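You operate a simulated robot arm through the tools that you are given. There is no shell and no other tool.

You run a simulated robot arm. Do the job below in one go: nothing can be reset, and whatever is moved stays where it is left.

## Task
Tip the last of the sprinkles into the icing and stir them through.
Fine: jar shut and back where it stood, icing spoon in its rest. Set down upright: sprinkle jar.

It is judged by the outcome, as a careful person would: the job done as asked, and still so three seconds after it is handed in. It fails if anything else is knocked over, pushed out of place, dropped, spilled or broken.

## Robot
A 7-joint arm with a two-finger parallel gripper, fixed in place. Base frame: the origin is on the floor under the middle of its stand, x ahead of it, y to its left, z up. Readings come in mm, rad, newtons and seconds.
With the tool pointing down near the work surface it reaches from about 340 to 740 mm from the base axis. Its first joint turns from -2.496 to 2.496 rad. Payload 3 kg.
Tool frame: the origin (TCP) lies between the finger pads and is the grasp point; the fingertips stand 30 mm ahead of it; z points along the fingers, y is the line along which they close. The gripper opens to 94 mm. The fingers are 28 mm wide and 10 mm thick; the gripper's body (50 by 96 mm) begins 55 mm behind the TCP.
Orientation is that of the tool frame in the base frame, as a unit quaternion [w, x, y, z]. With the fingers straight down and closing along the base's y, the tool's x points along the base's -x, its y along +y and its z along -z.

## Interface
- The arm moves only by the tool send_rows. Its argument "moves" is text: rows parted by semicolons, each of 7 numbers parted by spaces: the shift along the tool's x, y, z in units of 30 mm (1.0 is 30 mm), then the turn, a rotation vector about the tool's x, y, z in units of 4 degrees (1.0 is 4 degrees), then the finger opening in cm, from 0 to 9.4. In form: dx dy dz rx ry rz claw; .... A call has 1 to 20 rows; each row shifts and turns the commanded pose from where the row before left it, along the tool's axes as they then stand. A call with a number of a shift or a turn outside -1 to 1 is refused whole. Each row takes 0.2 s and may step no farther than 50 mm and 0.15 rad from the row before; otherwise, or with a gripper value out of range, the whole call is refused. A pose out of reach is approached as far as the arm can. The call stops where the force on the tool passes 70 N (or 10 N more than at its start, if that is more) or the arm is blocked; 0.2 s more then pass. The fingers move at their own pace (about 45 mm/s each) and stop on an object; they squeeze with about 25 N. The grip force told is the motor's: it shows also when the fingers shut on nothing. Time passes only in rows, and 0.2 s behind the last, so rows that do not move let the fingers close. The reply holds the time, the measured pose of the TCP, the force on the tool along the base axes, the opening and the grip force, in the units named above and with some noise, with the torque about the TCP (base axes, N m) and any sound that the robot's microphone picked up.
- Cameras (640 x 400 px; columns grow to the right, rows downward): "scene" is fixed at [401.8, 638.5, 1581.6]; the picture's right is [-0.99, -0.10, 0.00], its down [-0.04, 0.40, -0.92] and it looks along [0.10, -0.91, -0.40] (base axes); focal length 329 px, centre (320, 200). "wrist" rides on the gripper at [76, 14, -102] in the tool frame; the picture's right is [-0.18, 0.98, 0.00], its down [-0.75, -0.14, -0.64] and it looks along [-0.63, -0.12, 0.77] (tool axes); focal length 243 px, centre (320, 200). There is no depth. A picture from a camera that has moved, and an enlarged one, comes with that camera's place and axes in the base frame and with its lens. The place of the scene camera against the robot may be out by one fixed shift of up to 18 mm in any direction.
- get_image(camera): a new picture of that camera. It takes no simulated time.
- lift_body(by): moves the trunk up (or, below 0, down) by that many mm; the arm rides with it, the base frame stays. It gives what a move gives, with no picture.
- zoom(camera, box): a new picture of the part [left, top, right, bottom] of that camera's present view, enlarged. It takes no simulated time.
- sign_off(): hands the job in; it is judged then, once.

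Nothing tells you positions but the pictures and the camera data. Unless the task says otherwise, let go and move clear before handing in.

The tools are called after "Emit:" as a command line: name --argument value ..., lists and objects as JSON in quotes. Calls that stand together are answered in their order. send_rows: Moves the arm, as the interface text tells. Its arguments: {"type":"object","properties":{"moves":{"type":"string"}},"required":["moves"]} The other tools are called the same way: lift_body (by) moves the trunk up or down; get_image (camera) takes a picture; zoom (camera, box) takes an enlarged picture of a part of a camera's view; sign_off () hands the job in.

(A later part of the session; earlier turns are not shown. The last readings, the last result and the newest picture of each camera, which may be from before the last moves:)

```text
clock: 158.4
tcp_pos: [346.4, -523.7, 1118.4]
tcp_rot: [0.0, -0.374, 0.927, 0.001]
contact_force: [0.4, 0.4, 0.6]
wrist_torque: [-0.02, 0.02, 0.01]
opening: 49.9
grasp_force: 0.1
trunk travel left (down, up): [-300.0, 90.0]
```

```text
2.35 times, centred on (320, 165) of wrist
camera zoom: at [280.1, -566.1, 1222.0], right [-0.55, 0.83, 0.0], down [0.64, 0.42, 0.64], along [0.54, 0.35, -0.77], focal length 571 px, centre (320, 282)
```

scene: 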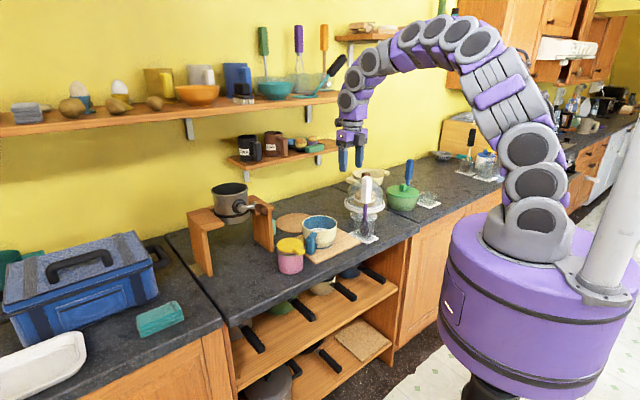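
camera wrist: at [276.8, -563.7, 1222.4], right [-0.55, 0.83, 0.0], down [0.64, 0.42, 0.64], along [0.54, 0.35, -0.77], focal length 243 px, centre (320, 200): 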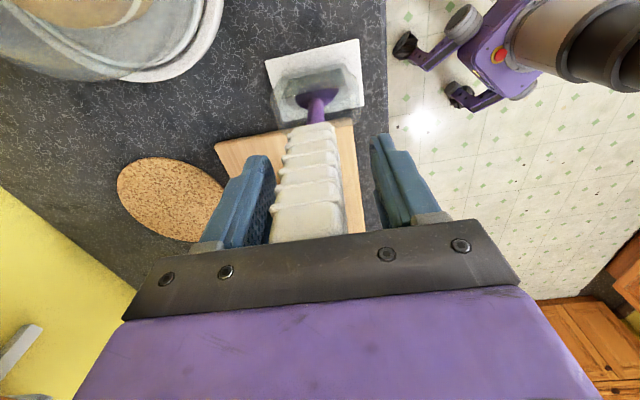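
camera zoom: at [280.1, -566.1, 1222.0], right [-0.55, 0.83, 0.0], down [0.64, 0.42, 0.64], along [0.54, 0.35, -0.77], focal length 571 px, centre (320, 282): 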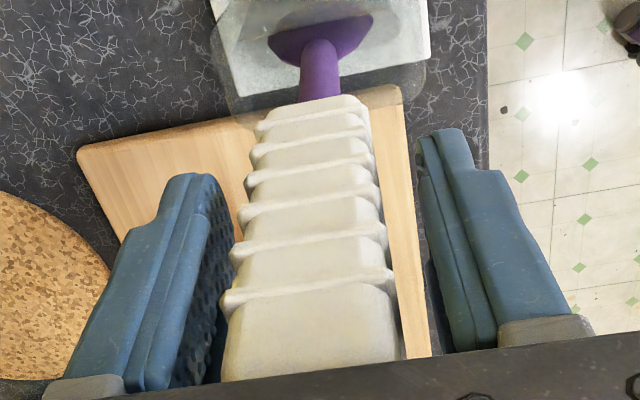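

Centred. Closing on the handle.

Emit:
send_rows --moves "0 0 0 0 0 0 4; 0 0 0 0 0 0 3.2; 0 0 0 0 0 0 2.5; 0 0 0 0 0 0 1.5; 0 0 0 0 0 0 1.5; 0 0 0 0 0 0 1.5"

Emit:
zoom --camera "scene" --box '[320, 130, 420, 250]'

Emit:
get_image --camera "wrist"

```text
clock: 159.8
tcp_pos: [345.7, -524.0, 1117.9]
tcp_rot: [0.0, -0.375, 0.927, 0.0]
contact_force: [-0.1, -1.3, 0.3]
wrist_torque: [0.0, 0.0, 0.05]
opening: 32.8
grasp_force: 25.1
trunk travel left (down, up): [-300.0, 90.0]
```

```text
3.33 times, centred on (370, 190) of scene
camera zoom: at [401.8, 638.5, 1581.6], right [-0.99, -0.1, 0.0], down [-0.04, 0.4, -0.92], along [0.1, -0.91, -0.4], focal length 1098 px, centre (153, 233)
```

zoom: 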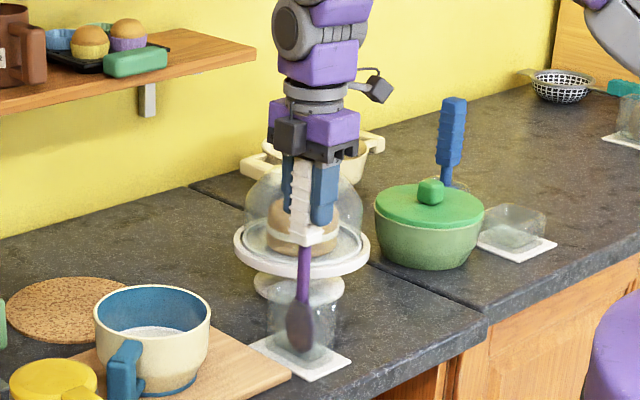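

```text
taken
camera wrist: at [280.0, -566.2, 1222.1], right [-0.55, 0.83, 0.0], down [0.64, 0.42, 0.64], along [0.54, 0.35, -0.77], focal length 243 px, centre (320, 200)
```

wrist: 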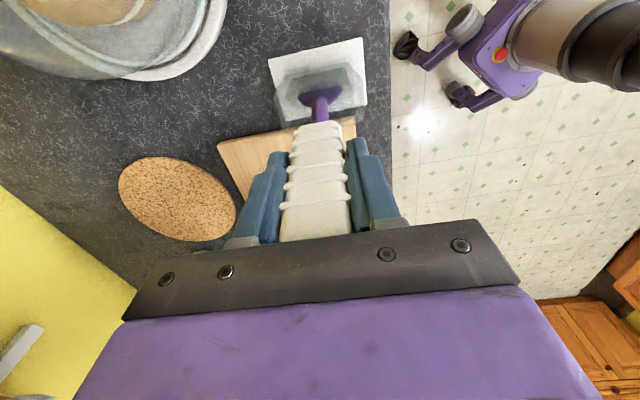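

Handle gripped at 32.8 mm; I'll note this pose ([346, -524, 1118]) for returning the spoon. Lifting straight up.

Emit:
send_rows --moves "0 0 -0.2 0 0 0 1.5; 0 0 -0.3 0 0 0 1.5; 0 0 -0.4 0 0 0 1.5; 0 0 0 0 0 0 1.5"

Emit:
zoom --camera "scene" --box '[320, 130, 420, 250]'

```text
clock: 160.8
tcp_pos: [345.8, -522.6, 1145.1]
tcp_rot: [0.0, -0.375, 0.927, 0.001]
contact_force: [0.0, -0.2, -0.7]
wrist_torque: [0.02, -0.01, 0.04]
opening: 32.8
grasp_force: 25.6
trunk travel left (down, up): [-300.0, 90.0]
```

```text
3.33 times, centred on (370, 190) of scene
camera zoom: at [401.8, 638.5, 1581.6], right [-0.99, -0.1, 0.0], down [-0.04, 0.4, -0.92], along [0.1, -0.91, -0.4], focal length 1098 px, centre (153, 233)
```

zoom: 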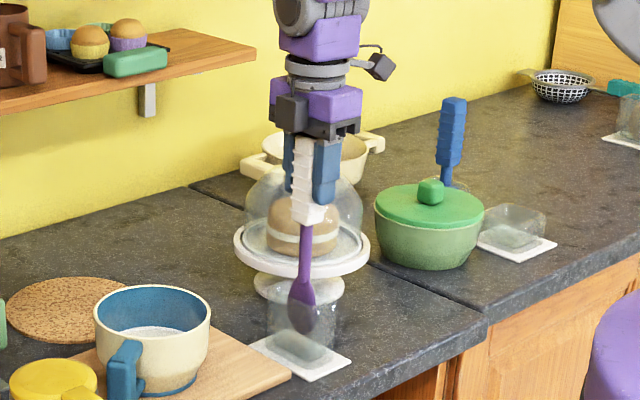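

The spoon comes up freely. Raising it clear of the rest, then carrying it over the bowl.

Emit:
send_rows --moves "0 0 -0.5 0 0 0 1.5; 0 0 -0.8 0 0 0 1.5; 0 0 -0.8 0 0 0 1.5; 0 0 -0.8 0 0 0 1.5; 0 0 -0.4 0 0 0 1.5; 0 0 0 0 0 0 1.5"

Emit:
zoom --camera "scene" --box '[300, 110, 420, 250]'

Emit:
get_image --camera "wrist"

```text
clock: 162.2
tcp_pos: [347.6, -524.4, 1244.4]
tcp_rot: [0.001, -0.374, 0.927, 0.001]
contact_force: [-0.5, -0.6, -0.2]
wrist_torque: [0.02, -0.01, -0.01]
opening: 32.8
grasp_force: 24.5
trunk travel left (down, up): [-300.0, 90.0]
```

```text
2.86 times, centred on (360, 180) of scene
camera zoom: at [401.8, 638.5, 1581.6], right [-0.99, -0.1, 0.0], down [-0.04, 0.4, -0.92], along [0.1, -0.91, -0.4], focal length 941 px, centre (206, 257)
```

zoom: 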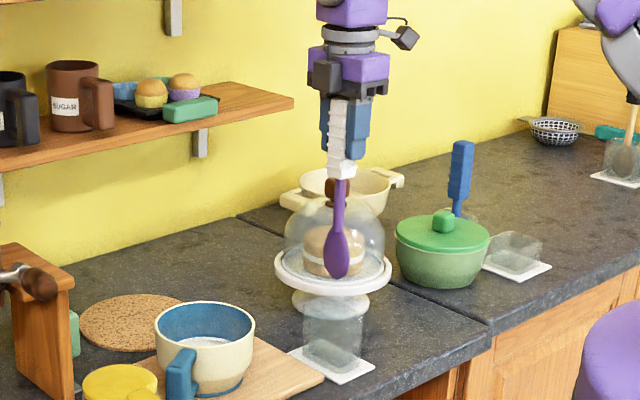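

```text
taken
camera wrist: at [280.7, -566.0, 1347.0], right [-0.55, 0.83, 0.0], down [0.64, 0.42, 0.64], along [0.54, 0.35, -0.77], focal length 243 px, centre (320, 200)
```

wrist: 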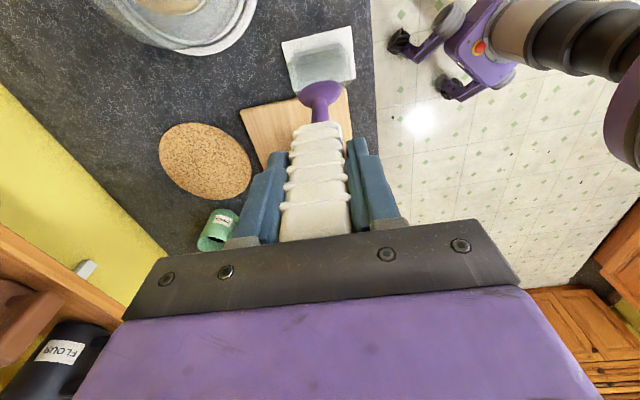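

Emit:
zoom --camera "wrist" --box '[260, 20, 380, 130]'

Emit:
send_rows --moves "-0.4 -0.12 0 0 0 0 1.5; -0.75 -0.235 0 0 0 0 1.5; -0.75 -0.235 0 0 0 0 1.5; -0.75 -0.235 0 0 0 0 1.5; -0.75 -0.235 0 0 0 0 1.5; -0.75 -0.235 0 0 0 0 1.5; -0.75 -0.235 0 0 0 0 1.5; -0.75 -0.235 0 0 0 0 1.5; -0.33 -0.12 0 0 0 0 1.5; 0 0 0 0 0 0 1.5"

Emit:
get_image --camera "wrist"

Emit:
zoom --camera "scene" --box '[270, 130, 370, 260]'

```text
3.64 times, centred on (320, 75) of wrist
camera zoom: at [280.7, -566.0, 1347.0], right [-0.55, 0.83, 0.0], down [0.64, 0.42, 0.64], along [0.54, 0.35, -0.77], focal length 882 px, centre (320, 654)
```

zoom: 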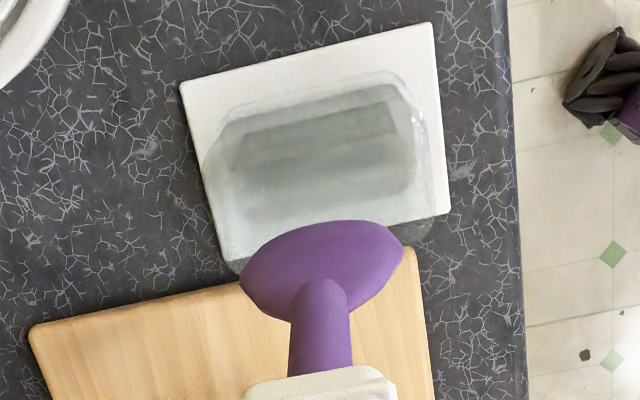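

```text
clock: 164.4
tcp_pos: [513.7, -440.3, 1243.9]
tcp_rot: [0.0, -0.374, 0.927, 0.002]
contact_force: [1.3, 0.0, -0.2]
wrist_torque: [0.01, -0.04, 0.01]
opening: 32.5
grasp_force: 25.2
trunk travel left (down, up): [-300.0, 90.0]
```

```text
taken
camera wrist: at [447.5, -481.6, 1346.3], right [-0.55, 0.84, 0.0], down [0.64, 0.42, 0.64], along [0.54, 0.35, -0.77], focal length 243 px, centre (320, 200)
```

wrist: 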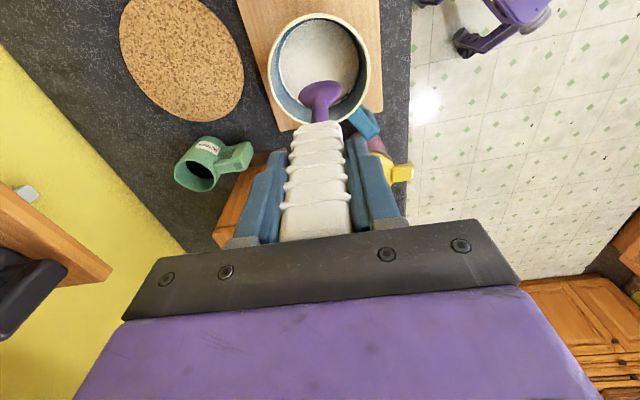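

```text
3.08 times, centred on (320, 195) of scene
camera zoom: at [401.8, 638.5, 1581.6], right [-0.99, -0.1, 0.0], down [-0.04, 0.4, -0.92], along [0.1, -0.91, -0.4], focal length 1013 px, centre (320, 215)
```

zoom: 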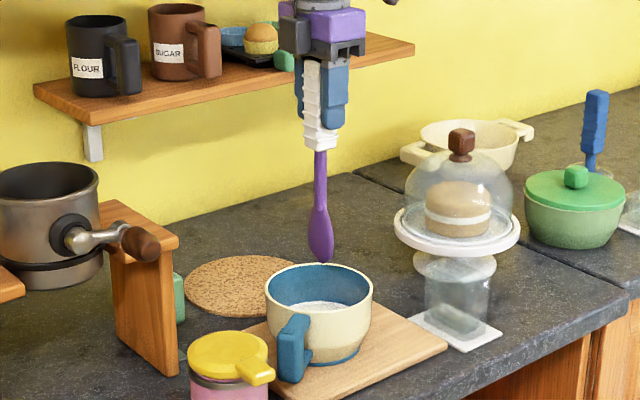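

Emit:
zoom --camera "wrist" --box '[250, 0, 400, 140]'

```text
2.86 times, centred on (325, 70) of wrist
camera zoom: at [447.5, -481.6, 1346.3], right [-0.55, 0.84, 0.0], down [0.64, 0.42, 0.64], along [0.54, 0.35, -0.77], focal length 693 px, centre (306, 571)
```

zoom: 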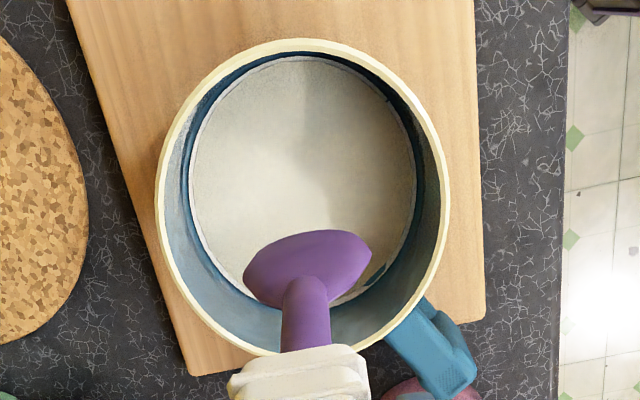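

The spoon hangs over the bowl centre. I'll centre it by a few millimetres and lower it into the icing, feeling gently for the bottom.

Emit:
send_rows --moves "0.175 0.03 0.3 0 0 0 1.5; 0 0 0.7 0 0 0 1.5; 0 0 0.7 0 0 0 1.5; 0 0 0.7 0 0 0 1.5; 0 0 0.4 0 0 0 1.5; 0 0 0.2 0 0 0 1.5; 0 0 0 0 0 0 1.5"

Emit:
zoom --camera "wrist" --box '[230, 20, 410, 170]'

Emit:
zoom --camera "scene" --box '[280, 160, 370, 260]'

```text
clock: 166.0
tcp_pos: [510.0, -442.0, 1154.4]
tcp_rot: [0.0, -0.375, 0.927, 0.001]
contact_force: [0.8, 1.0, -1.2]
wrist_torque: [0.01, -0.03, -0.01]
opening: 32.9
grasp_force: 25.0
trunk travel left (down, up): [-300.0, 90.0]
```

```text
2.67 times, centred on (320, 95) of wrist
camera zoom: at [444.4, -484.9, 1257.0], right [-0.55, 0.83, 0.0], down [0.64, 0.42, 0.64], along [0.54, 0.35, -0.77], focal length 647 px, centre (320, 480)
```

zoom: 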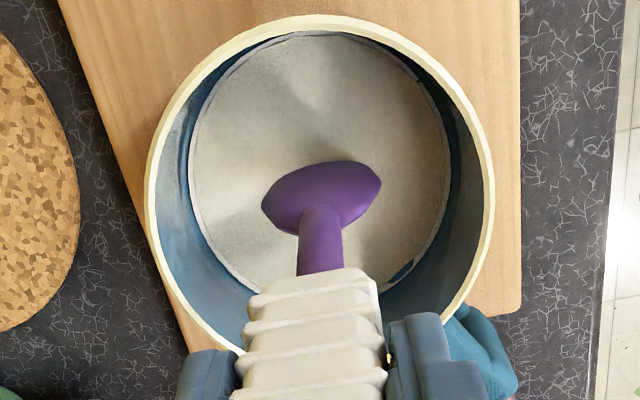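

```text
4.00 times, centred on (325, 210) of scene
camera zoom: at [401.8, 638.5, 1581.6], right [-0.99, -0.1, 0.0], down [-0.04, 0.4, -0.92], along [0.1, -0.91, -0.4], focal length 1317 px, centre (300, 160)
```

zoom: 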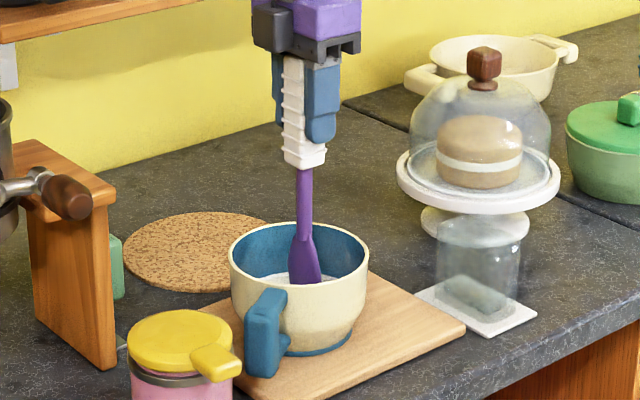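

Emit:
send_rows --moves "0 0 0.15 0 0 0 1.5; 0 0 0 0 0 0 1.5"

Emit:
send_rows --moves "0 0 0.15 0 0 0 1.5; 0 0 0 0 0 0 1.5"

Emit:
send_rows --moves "0 0 0.12 0 0 0 1.5; 0 0 0 0 0 0 1.5"

Emit:
zoom --camera "wrist" --box '[230, 20, 410, 170]'

```text
clock: 166.6
tcp_pos: [509.5, -442.3, 1149.4]
tcp_rot: [0.0, -0.375, 0.927, 0.0]
contact_force: [0.0, 0.5, 0.0]
wrist_torque: [-0.02, 0.02, -0.02]
opening: 33.0
grasp_force: 25.3
trunk travel left (down, up): [-300.0, 90.0]
```

```text
clock: 167.2
tcp_pos: [508.7, -442.2, 1145.3]
tcp_rot: [0.0, -0.375, 0.927, 0.0]
contact_force: [0.2, -0.4, -0.4]
wrist_torque: [-0.02, 0.02, 0.02]
opening: 33.0
grasp_force: 25.0
trunk travel left (down, up): [-300.0, 90.0]
```

```text
clock: 167.8
tcp_pos: [510.1, -442.3, 1140.4]
tcp_rot: [-0.001, -0.375, 0.927, 0.002]
contact_force: [0.0, 0.0, 0.2]
wrist_torque: [0.01, 0.0, -0.02]
opening: 33.1
grasp_force: 25.1
trunk travel left (down, up): [-300.0, 90.0]
```

```text
2.67 times, centred on (320, 95) of wrist
camera zoom: at [443.7, -484.8, 1243.8], right [-0.55, 0.83, 0.0], down [0.64, 0.42, 0.64], along [0.54, 0.35, -0.77], focal length 647 px, centre (320, 480)
```

zoom: 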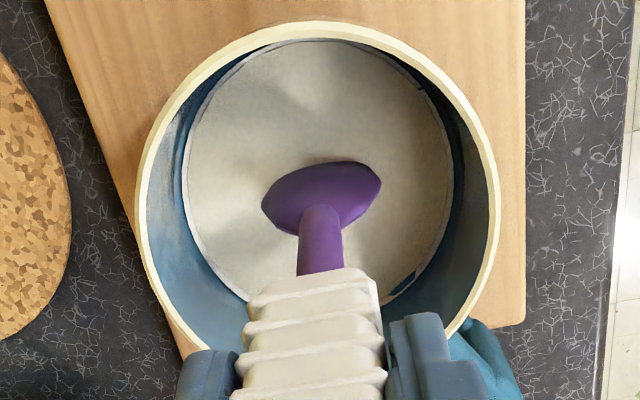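

Emit:
send_rows --moves "0 0 0.1 0 0 0 1.5; 0 0 0 0 0 0 1.5"

Emit:
send_rows --moves "0 0 0.1 0 0 0 1.5; 0 0 0 0 0 0 1.5"

Emit:
send_rows --moves "0 0 0.1 0 0 0 1.5; 0 0 0 0 0 0 1.5"

Emit:
zoom --camera "wrist" --box '[230, 20, 410, 170]'

Emit:
zoom --camera "scene" --box '[290, 190, 350, 250]'

```text
clock: 168.4
tcp_pos: [509.4, -442.8, 1138.0]
tcp_rot: [0.0, -0.374, 0.927, 0.001]
contact_force: [-0.4, 0.4, -1.1]
wrist_torque: [-0.06, 0.0, 0.02]
opening: 32.9
grasp_force: 25.2
trunk travel left (down, up): [-300.0, 90.0]
```

```text
clock: 169.0
tcp_pos: [509.6, -441.5, 1135.7]
tcp_rot: [0.0, -0.375, 0.927, 0.0]
contact_force: [0.5, 0.5, -0.5]
wrist_torque: [-0.03, 0.0, 0.03]
opening: 32.7
grasp_force: 25.1
trunk travel left (down, up): [-300.0, 90.0]
```

```text
clock: 169.6
tcp_pos: [508.7, -441.9, 1134.7]
tcp_rot: [0.0, -0.375, 0.927, -0.001]
contact_force: [0.5, 0.1, 16.9]
wrist_torque: [0.09, 0.15, -0.01]
opening: 33.1
grasp_force: 25.5
trunk travel left (down, up): [-300.0, 90.0]
```

```text
2.67 times, centred on (320, 95) of wrist
camera zoom: at [442.9, -483.6, 1236.9], right [-0.55, 0.83, 0.0], down [0.64, 0.42, 0.64], along [0.54, 0.35, -0.77], focal length 647 px, centre (320, 480)
```

zoom: 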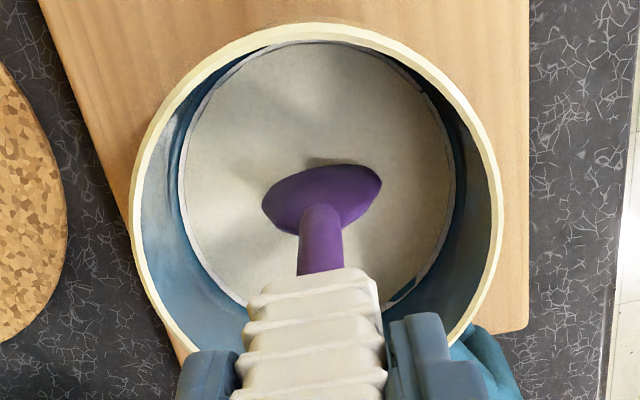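

```text
6.67 times, centred on (320, 220) of scene
camera zoom: at [401.8, 638.5, 1581.6], right [-0.99, -0.1, 0.0], down [-0.04, 0.4, -0.92], along [0.1, -0.91, -0.4], focal length 2195 px, centre (320, 67)
```

zoom: 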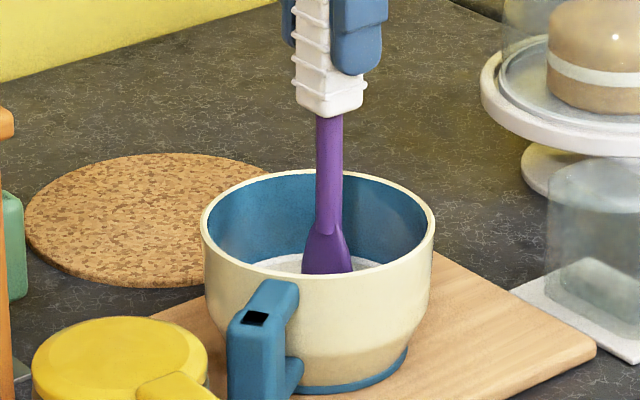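

The spoon touched the bowl's bottom, so I'll lift it 5 mm off and make a first stirring circle of 18 mm radius, watching the side forces.

Emit:
send_rows --moves "0 0 -0.18 0 0 0 1.5; 0.3 0 0 0 0 0 1.5; 0.3 0 0 0 0 0 1.5; -0.052 0.244 0 0 0 0 1.5; -0.147 0.202 0 0 0 0 1.5; -0.216 0.125 0 0 0 0 1.5; -0.248 0.026 0 0 0 0 1.5; -0.237 -0.077 0 0 0 0 1.5; -0.185 -0.167 0 0 0 0 1.5; -0.101 -0.228 0 0 0 0 1.5; 0 -0.249 0 0 0 0 1.5; 0.101 -0.228 0 0 0 0 1.5; 0.185 -0.167 0 0 0 0 1.5; 0.237 -0.077 0 0 0 0 1.5; 0.248 0.026 0 0 0 0 1.5; 0.216 0.125 0 0 0 0 1.5; 0.147 0.202 0 0 0 0 1.5; 0.052 0.244 0 0 0 0 1.5"

Emit:
zoom --camera "wrist" --box '[230, 20, 410, 170]'

Emit:
zoom --camera "scene" --box '[290, 190, 350, 250]'

```text
clock: 173.4
tcp_pos: [496.1, -454.5, 1137.4]
tcp_rot: [0.0, -0.375, 0.927, 0.0]
contact_force: [-0.2, -0.5, -0.3]
wrist_torque: [0.04, -0.04, 0.01]
opening: 32.5
grasp_force: 25.1
trunk travel left (down, up): [-300.0, 90.0]
```

```text
2.67 times, centred on (320, 95) of wrist
camera zoom: at [430.3, -496.2, 1240.2], right [-0.55, 0.84, 0.0], down [0.64, 0.42, 0.64], along [0.53, 0.35, -0.77], focal length 647 px, centre (320, 480)
```

zoom: 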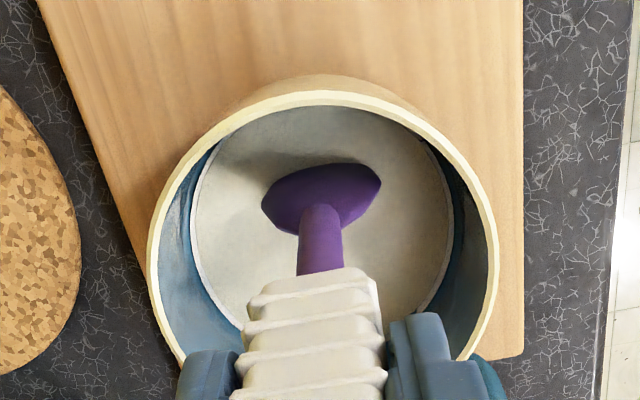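

```text
6.67 times, centred on (320, 220) of scene
camera zoom: at [401.8, 638.5, 1581.6], right [-0.99, -0.1, 0.0], down [-0.04, 0.4, -0.92], along [0.1, -0.91, -0.4], focal length 2195 px, centre (320, 67)
```

zoom: 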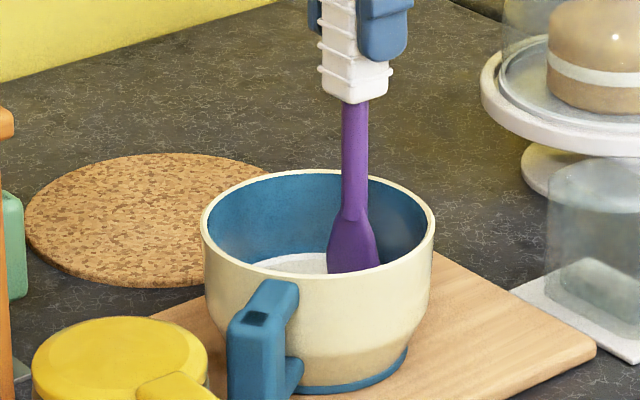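

Stirring works with no side force and the bowl stays put. I'll continue with several wider loops.

Emit:
send_rows --moves "0.333 0 -0.07 0 0 0 1.5; -0.081 0.271 0 0 0 0 1.5; -0.228 0.224 0 0 0 0 1.5; -0.336 0.139 0 0 0 0 1.5; -0.386 0.029 0 0 0 0 1.5; -0.369 -0.086 0 0 0 0 1.5; -0.288 -0.186 0 0 0 0 1.5; -0.158 -0.253 0 0 0 0 1.5; 0 -0.277 0 0 0 0 1.5; 0.158 -0.253 0 0 0 0 1.5; 0.288 -0.186 0 0 0 0 1.5; 0.369 -0.086 0 0 0 0 1.5; 0.386 0.029 0 0 0 0 1.5; 0.336 0.139 0 0 0 0 1.5; 0.228 0.224 0 0 0 0 1.5; 0.081 0.271 0 0 0 0 1.5"

Emit:
zoom --camera "wrist" --box '[230, 20, 410, 170]'

Emit:
zoom --camera "scene" --box '[290, 190, 350, 250]'

```text
clock: 176.8
tcp_pos: [488.4, -462.5, 1140.7]
tcp_rot: [0.0, -0.374, 0.927, 0.0]
contact_force: [0.7, -0.3, -0.8]
wrist_torque: [-0.02, -0.01, 0.0]
opening: 32.8
grasp_force: 24.9
trunk travel left (down, up): [-300.0, 90.0]
```

```text
2.67 times, centred on (320, 95) of wrist
camera zoom: at [422.6, -504.3, 1243.6], right [-0.55, 0.83, 0.0], down [0.64, 0.42, 0.64], along [0.54, 0.35, -0.77], focal length 647 px, centre (320, 480)
```

zoom: 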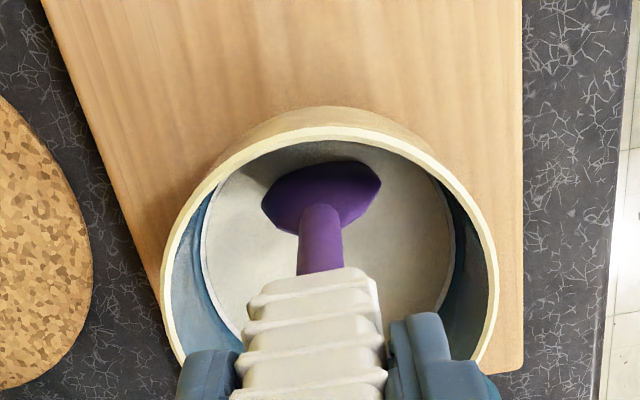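

```text
6.67 times, centred on (320, 220) of scene
camera zoom: at [401.8, 638.5, 1581.6], right [-0.99, -0.1, 0.0], down [-0.04, 0.4, -0.92], along [0.1, -0.91, -0.4], focal length 2195 px, centre (320, 67)
```

zoom: 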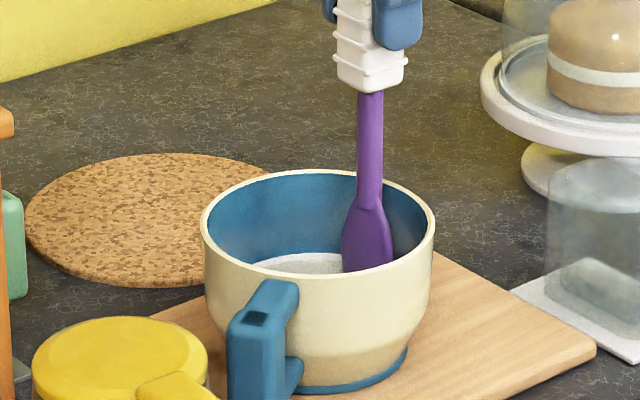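

Emit:
send_rows --moves "-0.081 0.271 0 0 0 0 1.5; -0.228 0.224 0 0 0 0 1.5; -0.336 0.139 0 0 0 0 1.5; -0.386 0.029 0 0 0 0 1.5; -0.369 -0.086 0 0 0 0 1.5; -0.288 -0.186 0 0 0 0 1.5; -0.158 -0.253 0 0 0 0 1.5; 0 -0.277 0 0 0 0 1.5; 0.158 -0.253 0 0 0 0 1.5; 0.288 -0.186 0 0 0 0 1.5; 0.369 -0.086 0 0 0 0 1.5; 0.386 0.029 0 0 0 0 1.5; 0.336 0.139 0 0 0 0 1.5; 0.228 0.224 0 0 0 0 1.5; 0.081 0.271 0 0 0 0 1.5"

Emit:
send_rows --moves "-0.081 0.271 0 0 0 0 1.5; -0.228 0.224 0 0 0 0 1.5; -0.336 0.139 0 0 0 0 1.5; -0.386 0.029 0 0 0 0 1.5; -0.369 -0.086 0 0 0 0 1.5; -0.288 -0.186 0 0 0 0 1.5; -0.158 -0.253 0 0 0 0 1.5; 0 -0.277 0 0 0 0 1.5; 0.158 -0.253 0 0 0 0 1.5; 0.288 -0.186 0 0 0 0 1.5; 0.369 -0.086 0 0 0 0 1.5; 0.386 0.029 0 0 0 0 1.5; 0.336 0.139 0 0 0 0 1.5; 0.228 0.224 0 0 0 0 1.5; 0.081 0.271 0 0 0 0 1.5"

Emit:
zoom --camera "wrist" --box '[230, 20, 410, 170]'

Emit:
zoom --camera "scene" --box '[290, 190, 350, 250]'

```text
clock: 180.0
tcp_pos: [489.0, -462.1, 1139.8]
tcp_rot: [-0.001, -0.374, 0.927, 0.001]
contact_force: [0.1, -1.1, -0.2]
wrist_torque: [0.03, 0.02, 0.01]
opening: 33.1
grasp_force: 24.8
trunk travel left (down, up): [-300.0, 90.0]
```

```text
clock: 183.2
tcp_pos: [489.0, -460.6, 1140.8]
tcp_rot: [-0.001, -0.375, 0.927, 0.001]
contact_force: [0.2, 0.3, -0.7]
wrist_torque: [0.01, -0.02, -0.04]
opening: 32.8
grasp_force: 24.6
trunk travel left (down, up): [-300.0, 90.0]
```

```text
2.67 times, centred on (320, 95) of wrist
camera zoom: at [423.2, -503.8, 1243.5], right [-0.55, 0.83, 0.0], down [0.64, 0.42, 0.64], along [0.53, 0.35, -0.77], focal length 647 px, centre (320, 480)
```

zoom: 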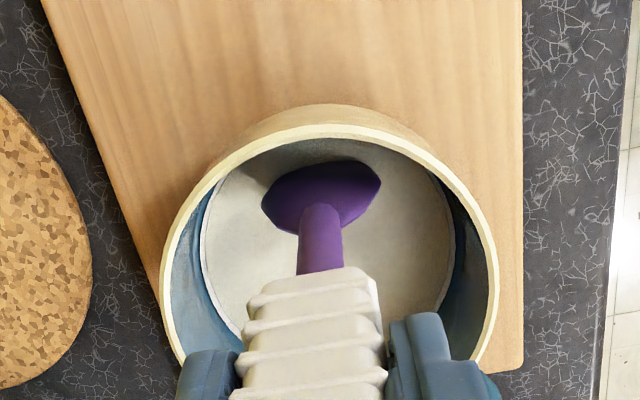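

```text
6.67 times, centred on (320, 220) of scene
camera zoom: at [401.8, 638.5, 1581.6], right [-0.99, -0.1, 0.0], down [-0.04, 0.4, -0.92], along [0.1, -0.91, -0.4], focal length 2195 px, centre (320, 67)
```

zoom: 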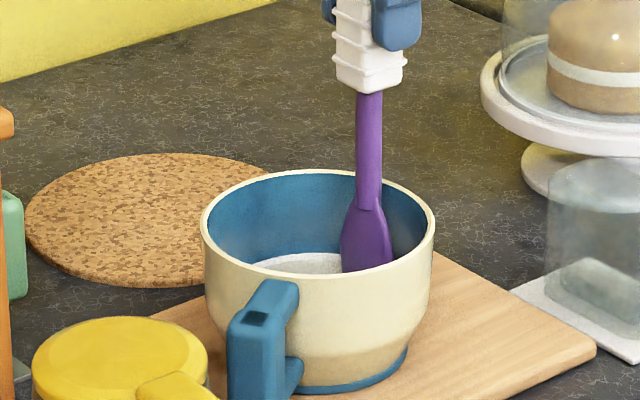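

Emit:
send_rows --moves "-0.081 0.271 0 0 0 0 1.5; -0.228 0.224 0 0 0 0 1.5; -0.336 0.139 0 0 0 0 1.5; -0.386 0.029 0 0 0 0 1.5; -0.369 -0.086 0 0 0 0 1.5; -0.288 -0.186 0 0 0 0 1.5; -0.158 -0.253 0 0 0 0 1.5; 0 -0.277 0 0 0 0 1.5; 0.158 -0.253 0 0 0 0 1.5; 0.288 -0.186 0 0 0 0 1.5; 0.369 -0.086 0 0 0 0 1.5; 0.386 0.029 0 0 0 0 1.5; 0.336 0.139 0 0 0 0 1.5; 0.228 0.224 0 0 0 0 1.5; 0.081 0.271 0 0 0 0 1.5"

Emit:
send_rows --moves "-0.25 0 0 0 0 0 1.5; -0.28 0 0 0 0 0 1.5; -0.035 0.163 0 0 0 0 1.5; -0.098 0.135 0 0 0 0 1.5; -0.144 0.083 0 0 0 0 1.5; -0.165 0.017 0 0 0 0 1.5; -0.158 -0.051 0 0 0 0 1.5; -0.123 -0.111 0 0 0 0 1.5; -0.067 -0.152 0 0 0 0 1.5; 0 -0.166 0 0 0 0 1.5; 0.067 -0.152 0 0 0 0 1.5; 0.123 -0.111 0 0 0 0 1.5; 0.158 -0.051 0 0 0 0 1.5; 0.165 0.017 0 0 0 0 1.5; 0.144 0.083 0 0 0 0 1.5; 0.098 0.135 0 0 0 0 1.5; 0.035 0.163 0 0 0 0 1.5"

Emit:
zoom --camera "wrist" --box '[230, 20, 410, 170]'

```text
clock: 186.4
tcp_pos: [488.9, -462.6, 1140.6]
tcp_rot: [0.0, -0.374, 0.927, 0.001]
contact_force: [0.1, 0.3, -0.1]
wrist_torque: [0.03, 0.01, 0.04]
opening: 32.9
grasp_force: 24.8
trunk travel left (down, up): [-300.0, 90.0]
```

```text
clock: 190.0
tcp_pos: [499.4, -450.7, 1140.5]
tcp_rot: [-0.001, -0.375, 0.927, 0.001]
contact_force: [-1.2, -0.2, -0.8]
wrist_torque: [0.02, 0.02, -0.02]
opening: 32.5
grasp_force: 25.0
trunk travel left (down, up): [-300.0, 90.0]
```

```text
2.67 times, centred on (320, 95) of wrist
camera zoom: at [434.4, -493.5, 1243.3], right [-0.55, 0.84, 0.0], down [0.64, 0.42, 0.64], along [0.53, 0.35, -0.77], focal length 647 px, centre (320, 480)
```

zoom: 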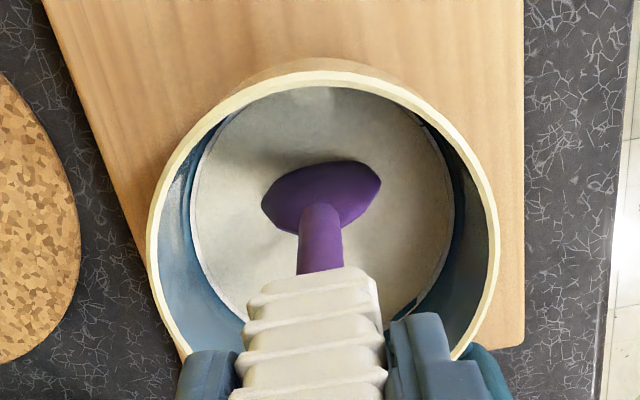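

Emit:
send_rows --moves "0.2 0 0 0 0 0 1.5; 0.2 0 0 0 0 0 1.5; -0.069 0.271 0 0 0 0 1.5; -0.196 0.224 0 0 0 0 1.5; -0.288 0.139 0 0 0 0 1.5; -0.331 0.029 0 0 0 0 1.5; -0.316 -0.086 0 0 0 0 1.5; -0.247 -0.186 0 0 0 0 1.5; -0.135 -0.253 0 0 0 0 1.5; 0 -0.277 0 0 0 0 1.5; 0.135 -0.253 0 0 0 0 1.5; 0.247 -0.186 0 0 0 0 1.5; 0.316 -0.086 0 0 0 0 1.5; 0.331 0.029 0 0 0 0 1.5; 0.288 0.139 0 0 0 0 1.5; 0.196 0.224 0 0 0 0 1.5; 0.069 0.271 0 0 0 0 1.5"

Emit:
send_rows --moves "-0.069 0.271 0 0 0 0 1.5; -0.196 0.224 0 0 0 0 1.5; -0.288 0.139 0 0 0 0 1.5; -0.331 0.029 0 0 0 0 1.5; -0.316 -0.086 0 0 0 0 1.5; -0.247 -0.186 0 0 0 0 1.5; -0.135 -0.253 0 0 0 0 1.5; 0 -0.277 0 0 0 0 1.5; 0.135 -0.253 0 0 0 0 1.5; 0.247 -0.186 0 0 0 0 1.5; 0.316 -0.086 0 0 0 0 1.5; 0.331 0.029 0 0 0 0 1.5; 0.288 0.139 0 0 0 0 1.5; 0.196 0.224 0 0 0 0 1.5; 0.069 0.271 0 0 0 0 1.5; -0.4 0 0 0 0 0 1.5; -0.4 0 0 0 0 0 1.5; 0 0 0 0 0 0 1.5"

Emit:
zoom --camera "wrist" --box '[230, 20, 410, 170]'

```text
clock: 193.6
tcp_pos: [492.7, -458.9, 1139.5]
tcp_rot: [-0.001, -0.375, 0.927, 0.0]
contact_force: [-0.7, -0.5, 0.1]
wrist_torque: [0.01, 0.01, -0.02]
opening: 33.0
grasp_force: 24.6
trunk travel left (down, up): [-300.0, 90.0]
```

```text
clock: 197.4
tcp_pos: [510.7, -443.7, 1139.9]
tcp_rot: [0.001, -0.375, 0.927, -0.001]
contact_force: [0.1, -0.2, -1.6]
wrist_torque: [-0.02, 0.0, -0.02]
opening: 32.7
grasp_force: 25.6
trunk travel left (down, up): [-300.0, 90.0]
```

```text
2.67 times, centred on (320, 95) of wrist
camera zoom: at [444.7, -485.8, 1243.2], right [-0.55, 0.83, 0.0], down [0.64, 0.42, 0.64], along [0.54, 0.35, -0.77], focal length 647 px, centre (320, 480)
```

zoom: 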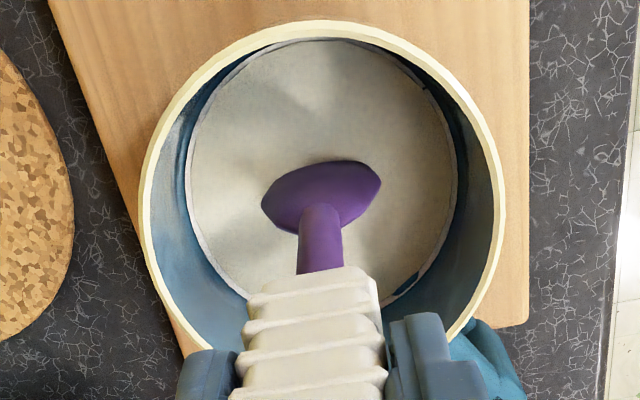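

Nine loops done and the bowl hasn't moved. I'll lift the spoon straight up, pause over the bowl to let it drip, and look.

Emit:
send_rows --moves "0 0 -0.2 0 0 0 1.5; 0 0 -0.4 0 0 0 1.5; 0 0 -0.5 0 0 0 1.5; 0 0 -0.6 0 0 0 1.5; 0 0 -0.7 0 0 0 1.5; 0 0 -0.6 0 0 0 1.5; 0 0 -0.47 0 0 0 1.5; 0 0 0 0 0 0 1.5; 0 0 0 0 0 0 1.5; 0 0 0 0 0 0 1.5; 0 0 0 0 0 0 1.5; 0 0 0 0 0 0 1.5; 0 0 0 0 0 0 1.5; 0 0 0 0 0 0 1.5; 0 0 0 0 0 0 1.5; 0 0 0 0 0 0 1.5"

Emit:
zoom --camera "wrist" --box '[250, 0, 400, 140]'

Emit:
zoom --camera "scene" --box '[280, 150, 360, 250]'

```text
clock: 200.8
tcp_pos: [509.7, -442.3, 1244.3]
tcp_rot: [0.0, -0.374, 0.927, 0.001]
contact_force: [0.5, -0.1, -0.5]
wrist_torque: [-0.02, 0.01, 0.02]
opening: 32.9
grasp_force: 24.7
trunk travel left (down, up): [-300.0, 90.0]
```

```text
2.86 times, centred on (325, 70) of wrist
camera zoom: at [444.0, -484.4, 1347.1], right [-0.55, 0.83, 0.0], down [0.64, 0.42, 0.64], along [0.54, 0.35, -0.77], focal length 693 px, centre (306, 571)
```

zoom: 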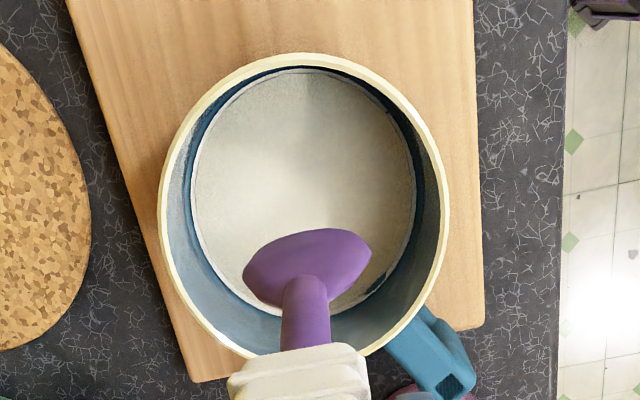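

```text
4.00 times, centred on (320, 200) of scene
camera zoom: at [401.8, 638.5, 1581.6], right [-0.99, -0.1, 0.0], down [-0.04, 0.4, -0.92], along [0.1, -0.91, -0.4], focal length 1317 px, centre (320, 200)
```

zoom: 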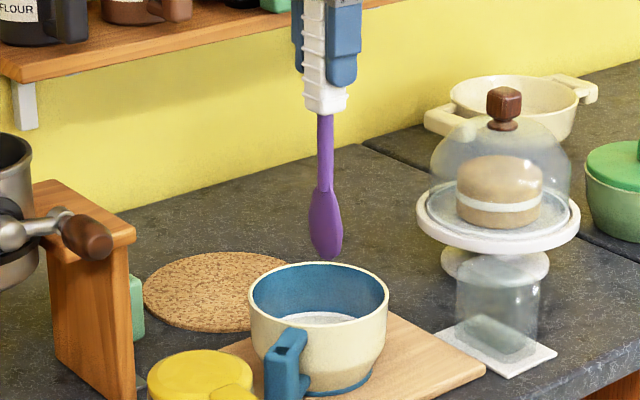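

The spoon is clean and the mix is even. Now carrying it back above its rest.

Emit:
send_rows --moves "0.4 0.13 0 0 0 0 1.5; 0.75 0.243 0 0 0 0 1.5; 0.75 0.243 0 0 0 0 1.5; 0.75 0.243 0 0 0 0 1.5; 0.75 0.243 0 0 0 0 1.5; 0.75 0.243 0 0 0 0 1.5; 0.75 0.243 0 0 0 0 1.5; 0.55 0.18 0 0 0 0 1.5; 0.3 0.13 0 0 0 0 1.5; 0 0 0 0 0 0 1.5"

Emit:
zoom --camera "wrist" --box '[260, 20, 380, 130]'

Emit:
zoom --camera "scene" --box '[300, 110, 420, 250]'

```text
clock: 203.0
tcp_pos: [345.6, -521.6, 1241.8]
tcp_rot: [0.0, -0.374, 0.927, 0.0]
contact_force: [0.5, -0.1, -1.1]
wrist_torque: [-0.01, -0.03, 0.03]
opening: 32.8
grasp_force: 24.6
trunk travel left (down, up): [-300.0, 90.0]
```

```text
3.64 times, centred on (320, 75) of wrist
camera zoom: at [280.1, -564.2, 1345.6], right [-0.55, 0.83, 0.0], down [0.64, 0.42, 0.64], along [0.53, 0.35, -0.77], focal length 882 px, centre (320, 654)
```

zoom: 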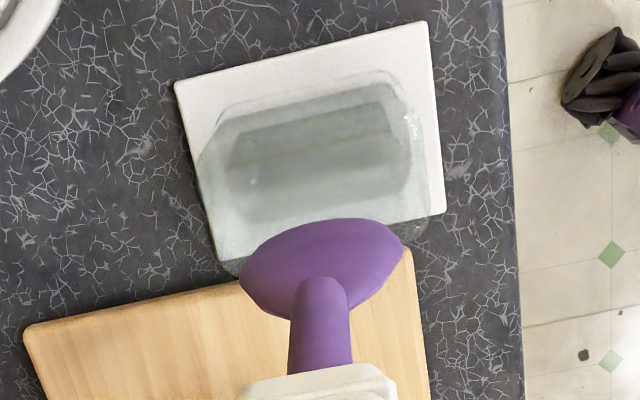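

```text
2.86 times, centred on (360, 180) of scene
camera zoom: at [401.8, 638.5, 1581.6], right [-0.99, -0.1, 0.0], down [-0.04, 0.4, -0.92], along [0.1, -0.91, -0.4], focal length 941 px, centre (206, 257)
```

zoom: 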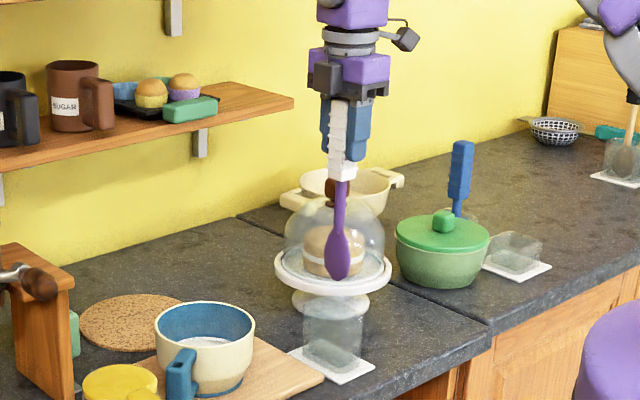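

The rest sits ~2.5 mm off compared with the lift-out view; correcting that and lowering the spoon into it.

Emit:
send_rows --moves "0 -0.085 0 0 0 0 1.5; 0 0 0.4 0 0 0 1.5; 0 0 0.6 0 0 0 1.5; 0 0 0 0 0 0 1.5"

Emit:
zoom --camera "wrist" --box '[260, 20, 380, 130]'

Emit:
zoom --camera "scene" --box '[330, 150, 410, 250]'

```text
clock: 204.0
tcp_pos: [347.1, -523.1, 1214.3]
tcp_rot: [0.0, -0.374, 0.927, 0.0]
contact_force: [0.1, -0.2, -1.0]
wrist_torque: [-0.04, 0.03, -0.01]
opening: 32.9
grasp_force: 24.6
trunk travel left (down, up): [-300.0, 90.0]
```

```text
3.64 times, centred on (320, 75) of wrist
camera zoom: at [281.4, -566.3, 1316.3], right [-0.55, 0.84, 0.0], down [0.64, 0.42, 0.64], along [0.54, 0.35, -0.77], focal length 882 px, centre (320, 654)
```

zoom: 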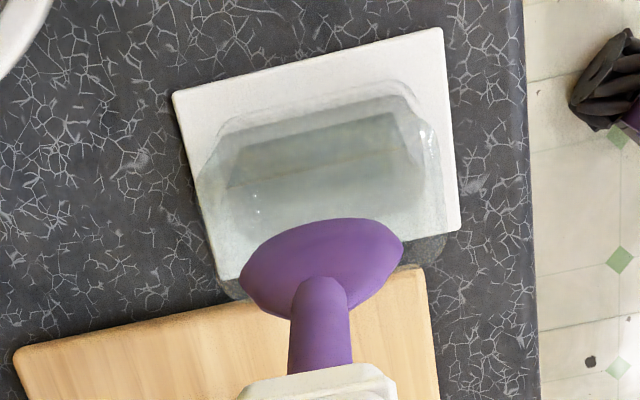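

```text
4.00 times, centred on (370, 200) of scene
camera zoom: at [401.8, 638.5, 1581.6], right [-0.99, -0.1, 0.0], down [-0.04, 0.4, -0.92], along [0.1, -0.91, -0.4], focal length 1317 px, centre (120, 200)
```

zoom: 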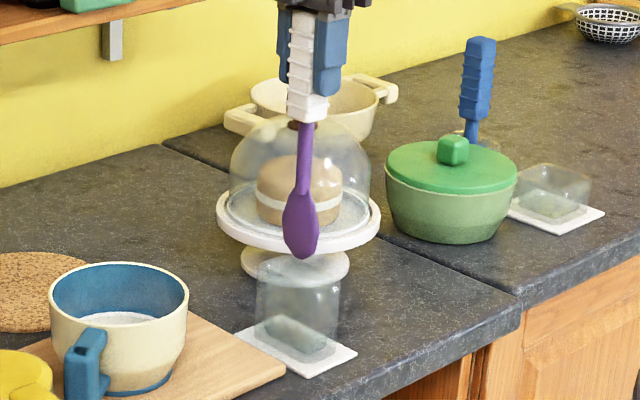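

Emit:
send_rows --moves "0 0 0.4 0 0 0 1.5; 0 0 0.5 0 0 0 1.5; 0 0 0 0 0 0 1.5"

Emit:
zoom --camera "wrist" --box '[260, 20, 380, 130]'

Emit:
zoom --camera "scene" --box '[340, 180, 400, 250]'

```text
clock: 204.8
tcp_pos: [347.1, -524.0, 1186.4]
tcp_rot: [0.0, -0.374, 0.927, 0.002]
contact_force: [0.2, -0.2, -0.9]
wrist_torque: [0.0, 0.0, 0.02]
opening: 32.8
grasp_force: 24.9
trunk travel left (down, up): [-300.0, 90.0]
```

```text
3.64 times, centred on (320, 75) of wrist
camera zoom: at [281.4, -566.0, 1289.9], right [-0.55, 0.84, 0.0], down [0.64, 0.42, 0.64], along [0.54, 0.35, -0.77], focal length 882 px, centre (320, 654)
```

zoom: 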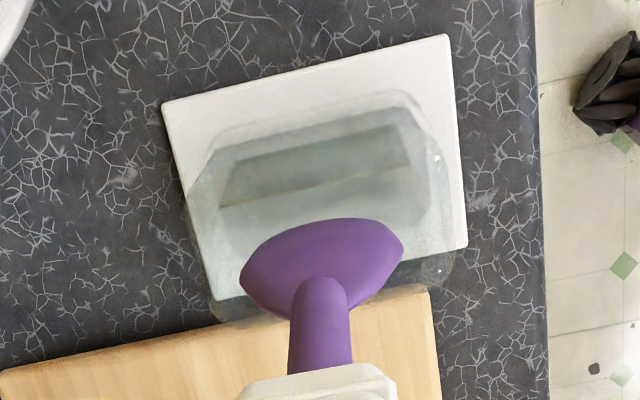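

```text
5.71 times, centred on (370, 215) of scene
camera zoom: at [401.8, 638.5, 1581.6], right [-0.99, -0.1, 0.0], down [-0.04, 0.4, -0.92], along [0.1, -0.91, -0.4], focal length 1881 px, centre (34, 114)
```

zoom: 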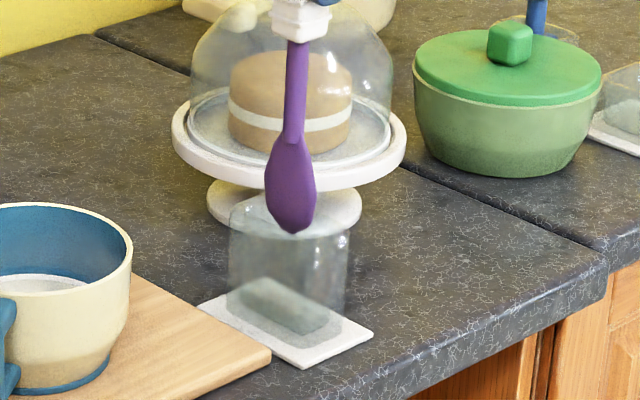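

Emit:
send_rows --moves "0 0 0.3 0 0 0 1.5; 0 0 0.4 0 0 0 1.5; 0 0 0.4 0 0 0 1.5; 0 0 0 0 0 0 1.5"

Emit:
zoom --camera "scene" --box '[340, 180, 400, 250]'

Emit:
zoom --camera "wrist" --box '[260, 20, 380, 130]'

```text
clock: 205.8
tcp_pos: [347.9, -523.4, 1153.2]
tcp_rot: [0.0, -0.375, 0.927, -0.001]
contact_force: [-0.1, 0.0, -0.9]
wrist_torque: [0.02, 0.0, -0.02]
opening: 32.8
grasp_force: 24.7
trunk travel left (down, up): [-300.0, 90.0]
```

```text
5.71 times, centred on (370, 215) of scene
camera zoom: at [401.8, 638.5, 1581.6], right [-0.99, -0.1, 0.0], down [-0.04, 0.4, -0.92], along [0.1, -0.91, -0.4], focal length 1881 px, centre (34, 114)
```

zoom: 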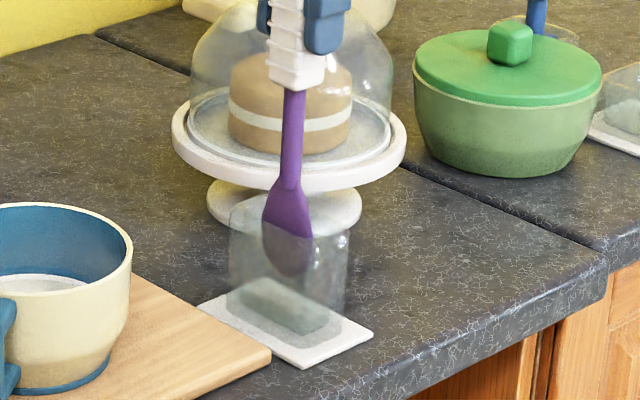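

```text
3.64 times, centred on (320, 75) of wrist
camera zoom: at [281.8, -565.6, 1255.9], right [-0.55, 0.83, 0.0], down [0.64, 0.42, 0.64], along [0.54, 0.35, -0.77], focal length 882 px, centre (320, 654)
```

zoom: 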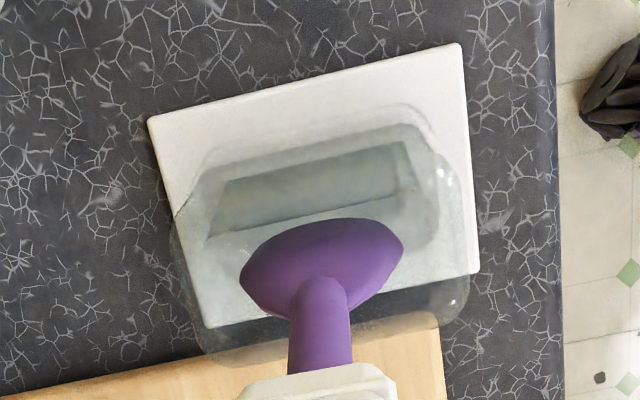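

Emit:
send_rows --moves "0 0 0.3 0 0 0 1.5; 0 0 0.35 0 0 0 1.5; 0 0 0.25 0 0 0 1.5; 0 0 0 0 0 0 1.5"

Emit:
send_rows --moves "0 0 0.08 0 0 0 1.5; 0 0 0 0 0 0 1.5"

Emit:
send_rows --moves "0 0 0.07 0 0 0 1.5; 0 0 0 0 0 0 1.5"

Emit:
zoom --camera "scene" --box '[340, 180, 400, 250]'

```text
clock: 206.8
tcp_pos: [347.4, -524.3, 1127.7]
tcp_rot: [-0.001, -0.375, 0.927, 0.0]
contact_force: [-0.1, 0.1, -0.5]
wrist_torque: [0.0, 0.04, -0.01]
opening: 32.9
grasp_force: 24.5
trunk travel left (down, up): [-300.0, 90.0]
```

```text
clock: 207.4
tcp_pos: [345.9, -524.0, 1124.8]
tcp_rot: [0.0, -0.374, 0.927, 0.0]
contact_force: [0.6, -0.1, -1.6]
wrist_torque: [0.01, -0.01, -0.02]
opening: 32.9
grasp_force: 25.4
trunk travel left (down, up): [-300.0, 90.0]
```

```text
clock: 208.0
tcp_pos: [347.9, -523.2, 1123.1]
tcp_rot: [-0.001, -0.374, 0.927, 0.001]
contact_force: [-0.6, 0.8, -0.9]
wrist_torque: [-0.02, 0.02, 0.0]
opening: 32.8
grasp_force: 24.9
trunk travel left (down, up): [-300.0, 90.0]
```

```text
5.71 times, centred on (370, 215) of scene
camera zoom: at [401.8, 638.5, 1581.6], right [-0.99, -0.1, 0.0], down [-0.04, 0.4, -0.92], along [0.1, -0.91, -0.4], focal length 1881 px, centre (34, 114)
```

zoom: 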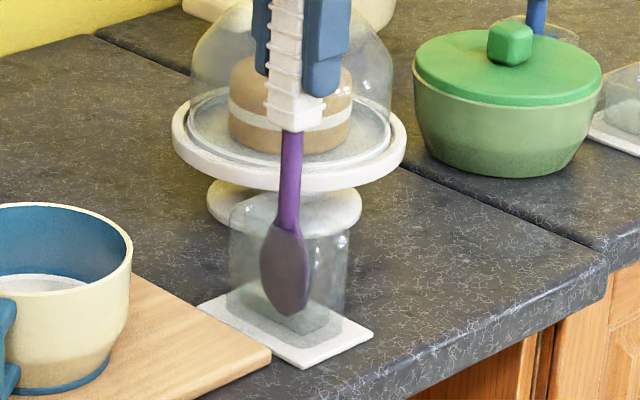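

Emit:
send_rows --moves "0 0 0.06 0 0 0 1.5; 0 0 0 0 0 0 1.5"

Emit:
send_rows --moves "0 0 0.05 0 0 0 1.5; 0 0 0 0 0 0 1.5"

Emit:
send_rows --moves "0 0 0.04 0 0 0 1.5; 0 0 0 0 0 0 1.5"

```text
clock: 208.6
tcp_pos: [347.7, -524.4, 1121.2]
tcp_rot: [0.0, -0.374, 0.927, 0.0]
contact_force: [0.1, 0.4, -0.8]
wrist_torque: [0.01, -0.03, -0.02]
opening: 32.9
grasp_force: 25.0
trunk travel left (down, up): [-300.0, 90.0]
```

```text
clock: 209.2
tcp_pos: [347.0, -523.9, 1118.9]
tcp_rot: [-0.001, -0.375, 0.927, 0.001]
contact_force: [0.7, -0.4, -0.5]
wrist_torque: [-0.01, -0.05, 0.02]
opening: 33.0
grasp_force: 25.0
trunk travel left (down, up): [-300.0, 90.0]
```

```text
clock: 209.8
tcp_pos: [347.7, -524.1, 1119.8]
tcp_rot: [0.0, -0.374, 0.927, 0.0]
contact_force: [0.4, -0.4, 5.6]
wrist_torque: [-0.05, -0.11, 0.0]
opening: 32.7
grasp_force: 24.9
trunk travel left (down, up): [-300.0, 90.0]
```

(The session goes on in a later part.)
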